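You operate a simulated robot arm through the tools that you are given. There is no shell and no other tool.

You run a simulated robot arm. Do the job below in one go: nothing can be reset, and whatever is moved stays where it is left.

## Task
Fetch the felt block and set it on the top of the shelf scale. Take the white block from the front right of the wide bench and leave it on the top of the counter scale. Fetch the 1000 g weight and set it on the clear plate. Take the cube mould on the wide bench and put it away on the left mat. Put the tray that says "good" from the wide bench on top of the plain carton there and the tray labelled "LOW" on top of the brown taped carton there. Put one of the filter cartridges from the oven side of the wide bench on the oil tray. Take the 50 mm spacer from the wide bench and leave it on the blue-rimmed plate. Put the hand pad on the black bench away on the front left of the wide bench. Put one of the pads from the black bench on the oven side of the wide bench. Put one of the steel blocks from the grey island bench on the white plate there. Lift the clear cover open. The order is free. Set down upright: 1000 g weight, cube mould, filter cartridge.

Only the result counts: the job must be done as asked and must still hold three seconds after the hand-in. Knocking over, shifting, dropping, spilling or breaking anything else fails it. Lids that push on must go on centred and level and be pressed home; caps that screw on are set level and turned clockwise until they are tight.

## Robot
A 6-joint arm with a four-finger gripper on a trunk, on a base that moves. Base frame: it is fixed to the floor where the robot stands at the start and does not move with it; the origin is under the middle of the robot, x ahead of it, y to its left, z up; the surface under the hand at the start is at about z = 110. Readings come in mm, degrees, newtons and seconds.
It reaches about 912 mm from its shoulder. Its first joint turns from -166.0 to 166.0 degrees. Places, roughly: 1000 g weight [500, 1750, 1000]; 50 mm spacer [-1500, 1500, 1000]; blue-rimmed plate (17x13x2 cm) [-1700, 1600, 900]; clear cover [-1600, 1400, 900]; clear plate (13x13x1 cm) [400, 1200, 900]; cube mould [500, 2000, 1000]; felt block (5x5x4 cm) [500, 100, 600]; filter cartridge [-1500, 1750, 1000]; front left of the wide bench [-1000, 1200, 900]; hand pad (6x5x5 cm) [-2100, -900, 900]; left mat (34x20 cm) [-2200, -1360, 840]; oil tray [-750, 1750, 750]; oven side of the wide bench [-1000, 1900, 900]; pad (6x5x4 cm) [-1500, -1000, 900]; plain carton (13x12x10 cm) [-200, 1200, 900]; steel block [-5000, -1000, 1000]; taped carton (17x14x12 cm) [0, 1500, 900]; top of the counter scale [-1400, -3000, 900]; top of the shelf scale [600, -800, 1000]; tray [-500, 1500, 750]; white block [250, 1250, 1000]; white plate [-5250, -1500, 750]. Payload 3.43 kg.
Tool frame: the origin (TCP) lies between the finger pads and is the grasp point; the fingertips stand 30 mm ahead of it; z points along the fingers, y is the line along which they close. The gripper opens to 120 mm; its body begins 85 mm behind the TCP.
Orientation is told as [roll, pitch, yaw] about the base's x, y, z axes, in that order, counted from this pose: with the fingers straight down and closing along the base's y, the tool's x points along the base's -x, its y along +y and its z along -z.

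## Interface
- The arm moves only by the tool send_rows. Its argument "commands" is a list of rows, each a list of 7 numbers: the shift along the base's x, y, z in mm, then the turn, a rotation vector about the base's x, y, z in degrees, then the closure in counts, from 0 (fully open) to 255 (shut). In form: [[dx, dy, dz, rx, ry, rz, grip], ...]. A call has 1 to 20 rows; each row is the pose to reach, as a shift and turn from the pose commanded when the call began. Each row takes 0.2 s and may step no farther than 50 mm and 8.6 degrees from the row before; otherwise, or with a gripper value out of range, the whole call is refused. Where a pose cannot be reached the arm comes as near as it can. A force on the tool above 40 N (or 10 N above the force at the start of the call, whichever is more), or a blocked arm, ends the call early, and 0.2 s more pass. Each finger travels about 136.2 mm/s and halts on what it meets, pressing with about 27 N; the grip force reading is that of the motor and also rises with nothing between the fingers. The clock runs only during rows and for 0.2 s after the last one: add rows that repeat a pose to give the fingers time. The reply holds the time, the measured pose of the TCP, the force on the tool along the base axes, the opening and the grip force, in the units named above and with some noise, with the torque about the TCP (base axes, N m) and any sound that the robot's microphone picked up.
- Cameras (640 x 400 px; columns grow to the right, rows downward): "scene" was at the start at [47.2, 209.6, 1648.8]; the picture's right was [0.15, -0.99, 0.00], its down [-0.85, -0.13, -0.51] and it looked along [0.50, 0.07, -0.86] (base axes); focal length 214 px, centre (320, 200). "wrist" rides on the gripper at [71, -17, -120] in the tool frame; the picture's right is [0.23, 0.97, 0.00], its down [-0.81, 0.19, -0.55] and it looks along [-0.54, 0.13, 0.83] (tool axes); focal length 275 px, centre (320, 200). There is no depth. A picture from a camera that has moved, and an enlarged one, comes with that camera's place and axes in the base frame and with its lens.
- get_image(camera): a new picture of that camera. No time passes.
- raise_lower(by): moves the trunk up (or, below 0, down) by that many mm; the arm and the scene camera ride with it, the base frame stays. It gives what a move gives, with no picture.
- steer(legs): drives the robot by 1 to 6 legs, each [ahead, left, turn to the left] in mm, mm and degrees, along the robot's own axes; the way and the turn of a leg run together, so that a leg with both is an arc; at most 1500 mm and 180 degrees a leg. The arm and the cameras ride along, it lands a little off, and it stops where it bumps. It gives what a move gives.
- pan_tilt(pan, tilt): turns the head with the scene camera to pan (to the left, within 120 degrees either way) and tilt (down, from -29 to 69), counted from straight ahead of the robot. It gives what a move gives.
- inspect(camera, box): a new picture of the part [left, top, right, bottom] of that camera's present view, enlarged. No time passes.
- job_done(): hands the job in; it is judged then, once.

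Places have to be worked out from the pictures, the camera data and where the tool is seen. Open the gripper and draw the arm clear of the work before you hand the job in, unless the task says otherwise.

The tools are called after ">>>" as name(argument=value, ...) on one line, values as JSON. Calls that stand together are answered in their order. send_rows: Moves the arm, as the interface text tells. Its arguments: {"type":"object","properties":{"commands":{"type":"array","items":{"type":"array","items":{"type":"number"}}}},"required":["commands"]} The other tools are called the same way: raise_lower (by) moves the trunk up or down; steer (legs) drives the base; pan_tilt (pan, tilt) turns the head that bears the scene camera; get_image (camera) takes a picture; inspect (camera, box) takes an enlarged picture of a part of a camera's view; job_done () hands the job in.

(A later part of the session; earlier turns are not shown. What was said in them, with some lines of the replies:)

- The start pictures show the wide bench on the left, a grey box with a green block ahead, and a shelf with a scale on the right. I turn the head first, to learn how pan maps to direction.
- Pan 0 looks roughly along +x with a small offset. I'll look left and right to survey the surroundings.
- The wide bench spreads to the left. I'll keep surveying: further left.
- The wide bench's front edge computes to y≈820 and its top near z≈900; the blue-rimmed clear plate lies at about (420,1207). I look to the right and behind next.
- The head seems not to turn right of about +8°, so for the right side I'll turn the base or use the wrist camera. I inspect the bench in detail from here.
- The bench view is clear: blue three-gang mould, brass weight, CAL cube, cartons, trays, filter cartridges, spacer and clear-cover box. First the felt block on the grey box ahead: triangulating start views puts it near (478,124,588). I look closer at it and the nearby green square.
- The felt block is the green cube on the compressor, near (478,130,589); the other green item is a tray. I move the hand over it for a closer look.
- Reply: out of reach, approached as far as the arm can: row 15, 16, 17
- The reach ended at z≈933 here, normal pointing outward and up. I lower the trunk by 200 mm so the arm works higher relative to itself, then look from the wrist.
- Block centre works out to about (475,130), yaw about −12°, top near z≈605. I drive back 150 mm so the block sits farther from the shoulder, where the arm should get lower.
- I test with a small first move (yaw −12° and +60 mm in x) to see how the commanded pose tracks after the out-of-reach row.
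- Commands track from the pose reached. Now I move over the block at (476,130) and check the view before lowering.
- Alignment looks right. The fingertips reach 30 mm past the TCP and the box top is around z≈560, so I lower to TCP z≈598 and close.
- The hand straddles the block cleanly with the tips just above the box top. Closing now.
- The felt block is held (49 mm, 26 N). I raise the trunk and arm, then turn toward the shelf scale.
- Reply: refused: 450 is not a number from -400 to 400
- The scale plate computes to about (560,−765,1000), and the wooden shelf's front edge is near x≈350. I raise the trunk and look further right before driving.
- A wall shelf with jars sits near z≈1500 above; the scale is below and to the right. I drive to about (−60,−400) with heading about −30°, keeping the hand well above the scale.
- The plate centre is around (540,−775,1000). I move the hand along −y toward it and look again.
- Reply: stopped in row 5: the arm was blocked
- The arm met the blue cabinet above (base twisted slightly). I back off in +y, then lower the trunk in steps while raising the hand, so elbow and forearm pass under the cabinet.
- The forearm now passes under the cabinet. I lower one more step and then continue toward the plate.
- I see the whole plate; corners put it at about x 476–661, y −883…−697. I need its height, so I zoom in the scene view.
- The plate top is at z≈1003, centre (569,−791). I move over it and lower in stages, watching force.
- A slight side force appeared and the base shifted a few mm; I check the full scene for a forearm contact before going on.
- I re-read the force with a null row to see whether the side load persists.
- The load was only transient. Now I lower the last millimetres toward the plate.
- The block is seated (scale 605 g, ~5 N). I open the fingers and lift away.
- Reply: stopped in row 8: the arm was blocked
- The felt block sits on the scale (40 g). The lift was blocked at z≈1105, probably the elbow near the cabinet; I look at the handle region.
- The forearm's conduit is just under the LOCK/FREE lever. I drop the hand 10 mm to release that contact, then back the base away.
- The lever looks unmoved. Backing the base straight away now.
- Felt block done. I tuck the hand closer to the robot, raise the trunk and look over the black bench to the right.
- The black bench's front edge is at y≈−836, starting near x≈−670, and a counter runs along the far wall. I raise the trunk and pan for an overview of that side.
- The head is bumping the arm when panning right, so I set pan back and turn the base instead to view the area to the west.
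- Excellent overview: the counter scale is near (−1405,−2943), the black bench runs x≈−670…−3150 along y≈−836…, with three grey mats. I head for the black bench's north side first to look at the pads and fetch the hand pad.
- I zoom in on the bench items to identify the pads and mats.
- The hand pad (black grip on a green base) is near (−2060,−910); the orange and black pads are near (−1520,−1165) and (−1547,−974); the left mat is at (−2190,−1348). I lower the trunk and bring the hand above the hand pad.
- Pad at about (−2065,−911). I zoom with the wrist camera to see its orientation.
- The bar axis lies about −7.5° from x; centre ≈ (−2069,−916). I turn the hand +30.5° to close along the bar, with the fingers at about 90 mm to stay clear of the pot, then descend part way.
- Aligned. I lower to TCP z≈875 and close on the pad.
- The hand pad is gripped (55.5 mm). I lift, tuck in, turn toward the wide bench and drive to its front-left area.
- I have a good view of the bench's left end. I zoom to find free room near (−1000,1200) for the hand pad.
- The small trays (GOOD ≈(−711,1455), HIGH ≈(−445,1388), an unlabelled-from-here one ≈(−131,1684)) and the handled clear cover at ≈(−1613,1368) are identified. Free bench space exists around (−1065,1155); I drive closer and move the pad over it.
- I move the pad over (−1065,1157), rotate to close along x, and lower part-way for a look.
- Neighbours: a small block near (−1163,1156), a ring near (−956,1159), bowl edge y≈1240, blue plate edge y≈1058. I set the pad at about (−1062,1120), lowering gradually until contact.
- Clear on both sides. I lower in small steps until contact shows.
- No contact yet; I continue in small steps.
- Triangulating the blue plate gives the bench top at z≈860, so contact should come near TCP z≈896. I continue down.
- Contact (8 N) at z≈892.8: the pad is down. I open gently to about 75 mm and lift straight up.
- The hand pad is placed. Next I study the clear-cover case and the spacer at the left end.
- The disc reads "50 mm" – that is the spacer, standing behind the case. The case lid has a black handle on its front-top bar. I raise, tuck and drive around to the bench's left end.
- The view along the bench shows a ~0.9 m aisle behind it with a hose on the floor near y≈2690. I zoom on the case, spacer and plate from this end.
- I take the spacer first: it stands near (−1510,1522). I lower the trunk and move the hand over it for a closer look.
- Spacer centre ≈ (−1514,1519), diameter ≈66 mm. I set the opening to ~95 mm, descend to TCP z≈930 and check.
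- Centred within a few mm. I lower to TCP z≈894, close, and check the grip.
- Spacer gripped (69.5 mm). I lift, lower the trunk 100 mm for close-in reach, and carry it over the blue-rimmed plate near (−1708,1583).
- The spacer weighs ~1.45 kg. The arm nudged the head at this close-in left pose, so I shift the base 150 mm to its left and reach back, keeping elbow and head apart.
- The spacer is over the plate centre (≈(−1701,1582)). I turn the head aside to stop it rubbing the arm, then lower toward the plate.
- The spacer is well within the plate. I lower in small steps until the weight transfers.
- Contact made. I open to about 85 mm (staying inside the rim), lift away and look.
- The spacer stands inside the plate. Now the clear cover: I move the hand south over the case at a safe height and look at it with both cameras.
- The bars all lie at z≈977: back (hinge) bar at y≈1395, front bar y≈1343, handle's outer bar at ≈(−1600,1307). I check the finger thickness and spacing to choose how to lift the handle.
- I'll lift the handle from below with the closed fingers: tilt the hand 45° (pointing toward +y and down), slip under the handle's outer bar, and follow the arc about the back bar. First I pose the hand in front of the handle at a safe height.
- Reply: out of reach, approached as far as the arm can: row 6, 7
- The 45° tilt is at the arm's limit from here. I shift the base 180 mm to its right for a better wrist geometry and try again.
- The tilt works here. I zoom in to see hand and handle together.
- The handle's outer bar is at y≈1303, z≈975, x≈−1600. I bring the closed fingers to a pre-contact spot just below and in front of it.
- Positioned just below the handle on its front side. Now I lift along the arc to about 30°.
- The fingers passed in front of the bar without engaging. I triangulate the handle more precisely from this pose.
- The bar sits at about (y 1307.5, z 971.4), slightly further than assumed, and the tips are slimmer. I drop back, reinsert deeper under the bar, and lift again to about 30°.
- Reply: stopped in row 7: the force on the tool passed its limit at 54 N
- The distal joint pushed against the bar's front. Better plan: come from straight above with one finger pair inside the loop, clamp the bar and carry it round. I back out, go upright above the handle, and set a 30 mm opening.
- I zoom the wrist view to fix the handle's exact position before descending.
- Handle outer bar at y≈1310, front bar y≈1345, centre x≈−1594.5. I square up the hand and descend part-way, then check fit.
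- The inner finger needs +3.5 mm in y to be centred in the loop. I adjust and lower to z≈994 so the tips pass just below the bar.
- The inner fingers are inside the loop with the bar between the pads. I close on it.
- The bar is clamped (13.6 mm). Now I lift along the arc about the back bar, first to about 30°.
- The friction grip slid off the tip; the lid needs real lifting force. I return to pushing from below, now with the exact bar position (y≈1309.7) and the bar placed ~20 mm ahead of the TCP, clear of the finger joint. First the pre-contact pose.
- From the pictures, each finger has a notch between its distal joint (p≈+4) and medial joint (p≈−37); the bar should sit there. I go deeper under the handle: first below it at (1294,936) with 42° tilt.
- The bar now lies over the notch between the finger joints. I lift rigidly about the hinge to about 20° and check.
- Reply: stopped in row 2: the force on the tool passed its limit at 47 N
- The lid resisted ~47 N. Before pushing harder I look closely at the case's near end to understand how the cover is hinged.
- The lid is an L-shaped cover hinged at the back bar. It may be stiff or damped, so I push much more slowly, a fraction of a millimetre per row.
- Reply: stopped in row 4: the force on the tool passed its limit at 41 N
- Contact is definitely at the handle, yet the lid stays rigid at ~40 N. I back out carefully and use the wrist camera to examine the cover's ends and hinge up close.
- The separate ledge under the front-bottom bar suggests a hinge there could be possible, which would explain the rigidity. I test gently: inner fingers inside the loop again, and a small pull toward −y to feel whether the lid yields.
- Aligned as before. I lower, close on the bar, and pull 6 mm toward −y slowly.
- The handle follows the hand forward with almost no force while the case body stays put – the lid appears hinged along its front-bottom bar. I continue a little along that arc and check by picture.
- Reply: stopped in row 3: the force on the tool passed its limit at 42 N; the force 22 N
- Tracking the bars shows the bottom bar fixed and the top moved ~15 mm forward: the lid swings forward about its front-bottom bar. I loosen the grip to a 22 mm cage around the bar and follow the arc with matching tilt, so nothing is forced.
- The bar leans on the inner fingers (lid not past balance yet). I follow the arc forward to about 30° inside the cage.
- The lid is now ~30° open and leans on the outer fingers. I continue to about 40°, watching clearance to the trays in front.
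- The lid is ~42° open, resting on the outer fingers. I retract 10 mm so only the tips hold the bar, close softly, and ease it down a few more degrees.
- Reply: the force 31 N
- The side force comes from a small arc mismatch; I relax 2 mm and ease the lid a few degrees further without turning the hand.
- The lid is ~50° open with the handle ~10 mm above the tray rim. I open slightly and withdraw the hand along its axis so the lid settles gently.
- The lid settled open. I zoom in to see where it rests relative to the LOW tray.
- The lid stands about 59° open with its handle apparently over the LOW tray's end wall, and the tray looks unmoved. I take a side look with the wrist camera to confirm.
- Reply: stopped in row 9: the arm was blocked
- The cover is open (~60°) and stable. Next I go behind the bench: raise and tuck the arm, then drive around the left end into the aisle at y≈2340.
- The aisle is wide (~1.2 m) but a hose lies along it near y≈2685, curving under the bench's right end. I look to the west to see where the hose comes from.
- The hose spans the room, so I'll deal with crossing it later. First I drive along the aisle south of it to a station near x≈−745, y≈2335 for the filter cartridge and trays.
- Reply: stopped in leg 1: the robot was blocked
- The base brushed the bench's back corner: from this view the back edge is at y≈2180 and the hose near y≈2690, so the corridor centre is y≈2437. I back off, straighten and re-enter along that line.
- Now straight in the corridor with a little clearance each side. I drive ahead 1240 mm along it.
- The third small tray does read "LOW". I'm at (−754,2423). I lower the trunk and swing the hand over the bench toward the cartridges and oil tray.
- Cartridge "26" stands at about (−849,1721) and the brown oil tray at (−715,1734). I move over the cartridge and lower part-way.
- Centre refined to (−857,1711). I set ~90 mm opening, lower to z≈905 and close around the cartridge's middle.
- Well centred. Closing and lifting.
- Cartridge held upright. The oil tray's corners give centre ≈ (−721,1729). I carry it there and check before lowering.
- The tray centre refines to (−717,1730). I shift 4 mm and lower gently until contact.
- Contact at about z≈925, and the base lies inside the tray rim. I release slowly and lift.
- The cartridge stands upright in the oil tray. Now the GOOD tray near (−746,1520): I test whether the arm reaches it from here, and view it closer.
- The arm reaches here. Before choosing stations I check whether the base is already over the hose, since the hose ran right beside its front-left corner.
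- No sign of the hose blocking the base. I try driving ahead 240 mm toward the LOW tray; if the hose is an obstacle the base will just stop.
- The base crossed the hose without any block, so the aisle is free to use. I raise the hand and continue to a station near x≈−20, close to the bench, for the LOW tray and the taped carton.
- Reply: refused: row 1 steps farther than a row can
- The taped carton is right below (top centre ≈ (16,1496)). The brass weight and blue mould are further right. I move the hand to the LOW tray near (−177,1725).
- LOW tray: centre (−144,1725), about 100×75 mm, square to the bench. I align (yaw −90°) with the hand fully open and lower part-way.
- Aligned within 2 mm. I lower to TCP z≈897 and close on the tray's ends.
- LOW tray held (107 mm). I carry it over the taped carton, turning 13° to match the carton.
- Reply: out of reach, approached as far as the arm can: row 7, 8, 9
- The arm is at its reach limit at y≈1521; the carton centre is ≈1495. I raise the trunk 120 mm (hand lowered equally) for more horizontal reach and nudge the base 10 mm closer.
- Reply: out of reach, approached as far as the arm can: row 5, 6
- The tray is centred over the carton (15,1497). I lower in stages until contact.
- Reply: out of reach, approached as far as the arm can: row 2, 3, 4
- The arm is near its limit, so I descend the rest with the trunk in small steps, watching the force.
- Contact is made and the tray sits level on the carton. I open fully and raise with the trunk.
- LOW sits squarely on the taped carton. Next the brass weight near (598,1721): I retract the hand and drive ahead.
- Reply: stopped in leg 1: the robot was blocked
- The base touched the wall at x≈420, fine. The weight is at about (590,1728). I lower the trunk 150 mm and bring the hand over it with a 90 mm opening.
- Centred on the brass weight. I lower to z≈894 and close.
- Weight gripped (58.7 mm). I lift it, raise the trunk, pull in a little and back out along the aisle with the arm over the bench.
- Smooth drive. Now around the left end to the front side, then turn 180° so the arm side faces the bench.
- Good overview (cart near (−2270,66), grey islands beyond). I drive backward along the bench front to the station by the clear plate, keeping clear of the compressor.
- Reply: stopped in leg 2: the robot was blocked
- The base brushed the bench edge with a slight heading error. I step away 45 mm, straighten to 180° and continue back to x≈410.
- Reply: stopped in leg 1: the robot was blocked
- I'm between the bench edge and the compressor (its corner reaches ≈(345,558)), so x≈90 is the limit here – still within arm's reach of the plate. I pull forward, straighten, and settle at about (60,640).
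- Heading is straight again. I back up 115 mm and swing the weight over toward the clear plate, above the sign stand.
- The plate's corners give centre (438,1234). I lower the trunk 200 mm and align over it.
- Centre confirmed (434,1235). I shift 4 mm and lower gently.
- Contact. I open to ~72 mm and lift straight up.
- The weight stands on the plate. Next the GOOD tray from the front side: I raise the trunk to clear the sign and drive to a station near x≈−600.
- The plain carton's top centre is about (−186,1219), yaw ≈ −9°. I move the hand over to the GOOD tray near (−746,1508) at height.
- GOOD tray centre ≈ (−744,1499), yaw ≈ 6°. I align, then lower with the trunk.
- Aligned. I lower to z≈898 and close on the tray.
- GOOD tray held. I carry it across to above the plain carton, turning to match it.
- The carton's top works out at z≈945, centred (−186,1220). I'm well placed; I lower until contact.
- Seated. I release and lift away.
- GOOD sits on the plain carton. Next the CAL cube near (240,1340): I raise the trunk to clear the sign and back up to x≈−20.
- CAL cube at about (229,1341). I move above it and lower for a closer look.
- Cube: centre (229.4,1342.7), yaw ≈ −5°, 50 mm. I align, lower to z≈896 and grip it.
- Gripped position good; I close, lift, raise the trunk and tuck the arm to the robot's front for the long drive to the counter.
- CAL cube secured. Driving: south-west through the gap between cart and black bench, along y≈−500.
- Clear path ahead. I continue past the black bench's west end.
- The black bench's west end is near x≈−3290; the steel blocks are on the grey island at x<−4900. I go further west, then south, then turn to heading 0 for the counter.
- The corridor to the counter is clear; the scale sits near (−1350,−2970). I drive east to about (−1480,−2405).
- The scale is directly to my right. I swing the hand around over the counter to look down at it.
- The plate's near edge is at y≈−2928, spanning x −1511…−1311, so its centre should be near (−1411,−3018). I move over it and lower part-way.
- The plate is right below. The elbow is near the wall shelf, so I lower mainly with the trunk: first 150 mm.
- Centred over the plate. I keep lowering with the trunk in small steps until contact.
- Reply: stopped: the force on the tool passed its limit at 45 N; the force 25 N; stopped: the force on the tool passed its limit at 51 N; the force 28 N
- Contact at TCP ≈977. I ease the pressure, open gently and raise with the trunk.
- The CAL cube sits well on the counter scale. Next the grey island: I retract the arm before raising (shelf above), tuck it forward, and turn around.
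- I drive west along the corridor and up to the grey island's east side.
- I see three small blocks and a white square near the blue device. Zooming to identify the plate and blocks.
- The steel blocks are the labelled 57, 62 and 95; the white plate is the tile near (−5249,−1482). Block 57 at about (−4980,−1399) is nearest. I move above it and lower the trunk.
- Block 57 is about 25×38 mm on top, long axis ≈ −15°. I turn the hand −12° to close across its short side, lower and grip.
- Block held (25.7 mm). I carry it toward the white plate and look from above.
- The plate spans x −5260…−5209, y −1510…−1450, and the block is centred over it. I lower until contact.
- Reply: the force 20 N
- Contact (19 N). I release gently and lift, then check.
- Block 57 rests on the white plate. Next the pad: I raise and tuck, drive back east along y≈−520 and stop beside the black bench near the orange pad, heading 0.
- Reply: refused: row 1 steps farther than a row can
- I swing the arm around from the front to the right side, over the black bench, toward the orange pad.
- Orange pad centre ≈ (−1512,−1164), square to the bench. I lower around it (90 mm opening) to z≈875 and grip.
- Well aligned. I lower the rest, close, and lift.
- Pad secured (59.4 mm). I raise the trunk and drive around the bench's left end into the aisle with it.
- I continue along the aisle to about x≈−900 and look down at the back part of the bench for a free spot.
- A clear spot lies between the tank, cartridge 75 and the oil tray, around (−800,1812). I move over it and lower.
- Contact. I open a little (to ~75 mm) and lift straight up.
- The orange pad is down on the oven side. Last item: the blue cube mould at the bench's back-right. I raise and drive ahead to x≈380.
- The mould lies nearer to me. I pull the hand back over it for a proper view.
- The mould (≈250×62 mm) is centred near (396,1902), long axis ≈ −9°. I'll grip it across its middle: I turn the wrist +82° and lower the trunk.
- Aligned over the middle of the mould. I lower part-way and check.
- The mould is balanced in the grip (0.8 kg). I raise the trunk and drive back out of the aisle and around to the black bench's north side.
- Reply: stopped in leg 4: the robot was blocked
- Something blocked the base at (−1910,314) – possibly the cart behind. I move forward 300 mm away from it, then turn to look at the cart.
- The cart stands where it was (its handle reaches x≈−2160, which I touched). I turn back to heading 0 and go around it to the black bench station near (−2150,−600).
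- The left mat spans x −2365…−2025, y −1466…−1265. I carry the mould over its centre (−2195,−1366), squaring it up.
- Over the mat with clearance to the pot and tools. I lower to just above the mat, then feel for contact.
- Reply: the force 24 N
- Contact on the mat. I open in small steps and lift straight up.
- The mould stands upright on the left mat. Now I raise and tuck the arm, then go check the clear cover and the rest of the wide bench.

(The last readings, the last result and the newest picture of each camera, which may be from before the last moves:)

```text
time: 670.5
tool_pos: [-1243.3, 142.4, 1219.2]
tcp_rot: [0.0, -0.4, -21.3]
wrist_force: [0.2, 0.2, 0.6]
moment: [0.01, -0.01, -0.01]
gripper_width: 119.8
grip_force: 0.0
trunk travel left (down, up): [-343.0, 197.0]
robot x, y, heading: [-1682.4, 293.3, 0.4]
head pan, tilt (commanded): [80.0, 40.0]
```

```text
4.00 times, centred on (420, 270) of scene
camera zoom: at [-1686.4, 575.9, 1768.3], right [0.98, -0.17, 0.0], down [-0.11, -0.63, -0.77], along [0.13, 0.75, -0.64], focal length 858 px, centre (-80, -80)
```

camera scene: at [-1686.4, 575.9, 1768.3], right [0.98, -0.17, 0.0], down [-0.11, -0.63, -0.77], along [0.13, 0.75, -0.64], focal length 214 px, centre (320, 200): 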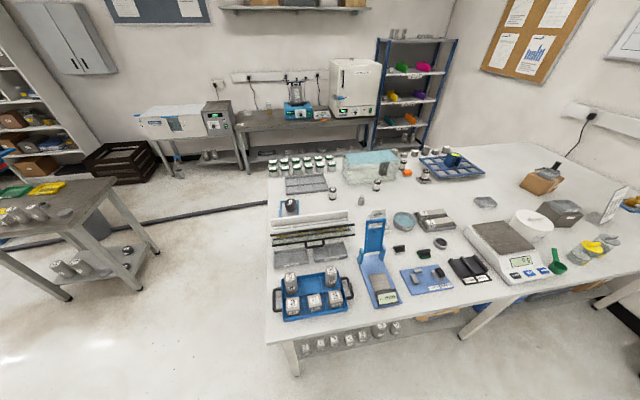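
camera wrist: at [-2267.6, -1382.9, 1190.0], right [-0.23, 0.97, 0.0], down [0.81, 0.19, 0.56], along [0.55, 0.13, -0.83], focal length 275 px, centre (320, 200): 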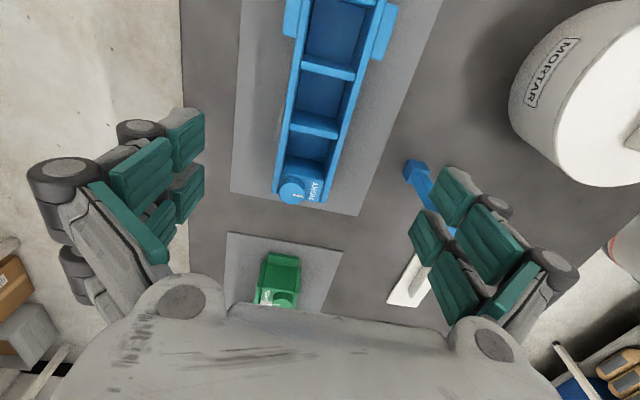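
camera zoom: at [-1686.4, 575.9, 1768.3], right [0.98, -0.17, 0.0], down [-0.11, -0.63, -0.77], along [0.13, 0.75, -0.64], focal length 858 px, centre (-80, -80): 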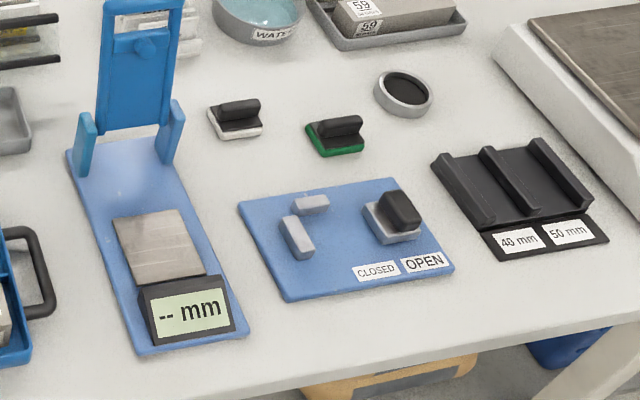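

All placements look right, and the lid rests open with both front trays in place. I check the compressor and shelf-scale area, where the base had brushed past.

>>> pan_tilt(pan=10, tilt=25)

>>> get_image(camera="scene")

>>> inspect(camera="scene", box=[260, 140, 460, 265])

```text
time: 671.9
tool_pos: [-1244.7, 142.2, 1218.5]
tcp_rot: [0.0, -0.5, -21.5]
wrist_force: [-1.3, -0.5, 0.1]
moment: [-0.01, -0.03, 0.04]
gripper_width: 120.0
grip_force: 0.0
trunk travel left (down, up): [-343.0, 197.0]
robot x, y, heading: [-1679.6, 292.0, 0.2]
head pan, tilt (commanded): [10.0, 25.0]
```

```text
taken
camera scene: at [-1610.5, 508.3, 1791.6], right [0.18, -0.98, 0.0], down [-0.42, -0.07, -0.91], along [0.89, 0.16, -0.42], focal length 214 px, centre (320, 200)
```

scene: 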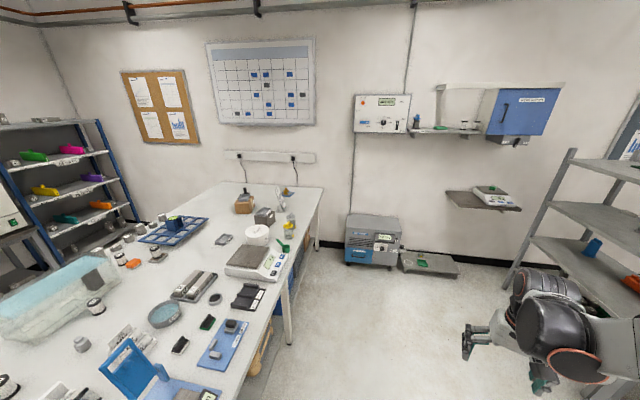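

```text
3.20 times, centred on (360, 202) of scene
camera zoom: at [-1610.5, 508.3, 1791.6], right [0.18, -0.98, 0.0], down [-0.42, -0.07, -0.91], along [0.89, 0.16, -0.42], focal length 686 px, centre (192, 192)
```

zoom: 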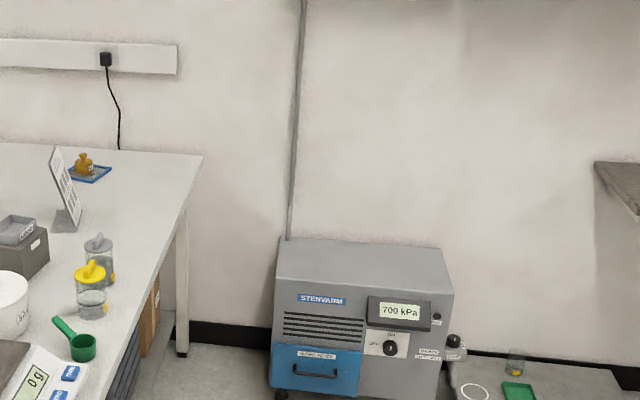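

>>> inspect(camera="scene", box=[430, 70, 590, 220])

>>> inspect(camera="scene", box=[480, 120, 544, 160])

```text
2.67 times, centred on (510, 145) of scene
camera zoom: at [-1610.5, 508.3, 1791.6], right [0.18, -0.98, 0.0], down [-0.42, -0.07, -0.91], along [0.89, 0.16, -0.42], focal length 572 px, centre (-187, 347)
```

zoom: 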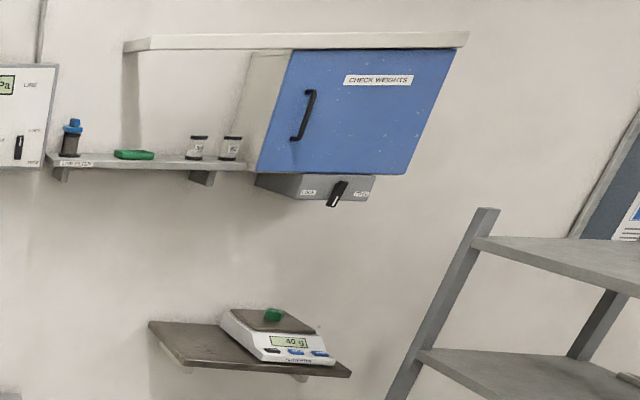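

```text
10.00 times, centred on (512, 140) of scene
camera zoom: at [-1610.5, 508.3, 1791.6], right [0.18, -0.98, 0.0], down [-0.42, -0.07, -0.91], along [0.89, 0.16, -0.42], focal length 2145 px, centre (-1600, 800)
```

zoom: 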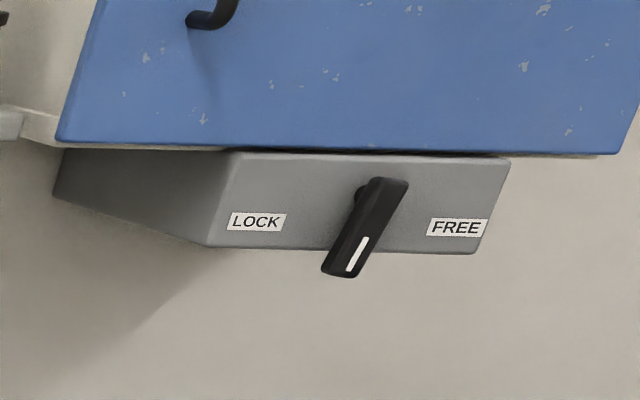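

Everything there is undisturbed. One last close look at the lid's handle relative to the LOW tray.

>>> pan_tilt(pan=84, tilt=45)

>>> get_image(camera="scene")

>>> inspect(camera="scene", box=[290, 170, 390, 232])

```text
time: 673.3
tool_pos: [-1244.8, 141.8, 1218.4]
tcp_rot: [0.0, -0.5, -21.3]
wrist_force: [0.1, 0.0, -0.1]
moment: [-0.01, 0.01, 0.02]
gripper_width: 120.3
grip_force: 0.1
trunk travel left (down, up): [-343.0, 197.0]
robot x, y, heading: [-1682.5, 294.9, 0.1]
head pan, tilt (commanded): [84.0, 45.0]
```

```text
taken
camera scene: at [-1692.7, 573.1, 1761.0], right [0.99, -0.1, 0.0], down [-0.07, -0.7, -0.71], along [0.07, 0.7, -0.71], focal length 214 px, centre (320, 200)
```

scene: 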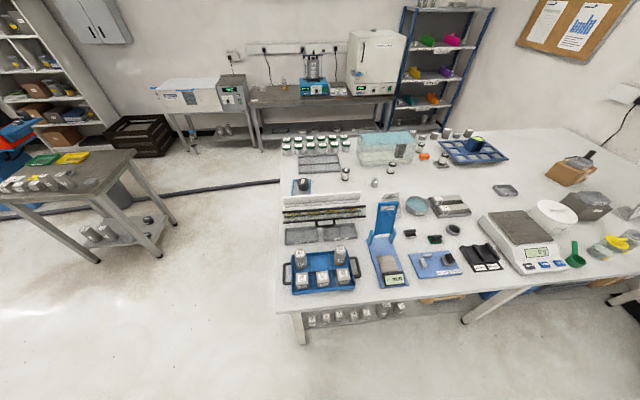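

```text
6.40 times, centred on (340, 201) of scene
camera zoom: at [-1692.7, 573.1, 1761.0], right [0.99, -0.1, 0.0], down [-0.07, -0.7, -0.71], along [0.07, 0.7, -0.71], focal length 1373 px, centre (192, 194)
```

zoom: 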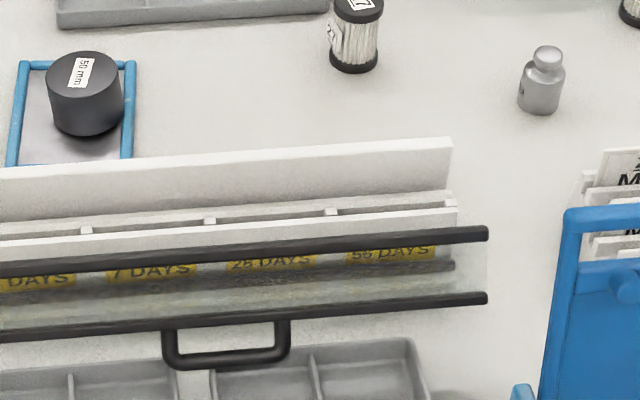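

The lid measures about 59–60° open and stable, all items are in place, the gripper is open and the arm is clear. I hand the job in.

>>> job_done()

```text
The job is handed in.
```

I've handed the job in with every item done; the judge's verdict hasn't come back. The one I'm least sure of is the clear cover.

**Clear cover:** it is hinged along its front-bottom edge, so it swings forward. It stands about 60° open and stayed put. I couldn't tell whether it is at its own stop or resting on the big LOW tray in front of it.

| Item | Where it is now |
|---|---|
| Felt block | Top of the shelf scale; it reads 40 g |
| White CAL block | Top of the counter scale |
| 1000 g weight | Upright on the clear plate |
| Cube mould | Upright on the left mat |
| "GOOD" tray | On the plain carton |
| "LOW" tray | On the brown taped carton |
| Filter cartridge (26) | Upright in the oil tray |
| 50 mm spacer | On the blue-rimmed plate |
| Hand pad | Front left of the wide bench |
| Orange pad | Oven side of the wide bench |
| Steel block 57 | On the white plate on the grey island |

- **Two sets of labelled trays:** the wide bench also has large divided trays marked GOOD and LOW. I moved the small ones, which matched the position you gave.
- **Contacts while driving:** the base touched the bench edge and its back corner, the wall, the compressor and the cart handle. The compressor and the bench looked unmoved afterwards. The cart matched its earlier position as near as I could measure.
- **Contact with the weights cabinet:** the arm pressed against the check-weights cabinet by the shelf scale twice. Its LOCK/FREE lever looked the same after the second press, but I had no picture of it from before the first.
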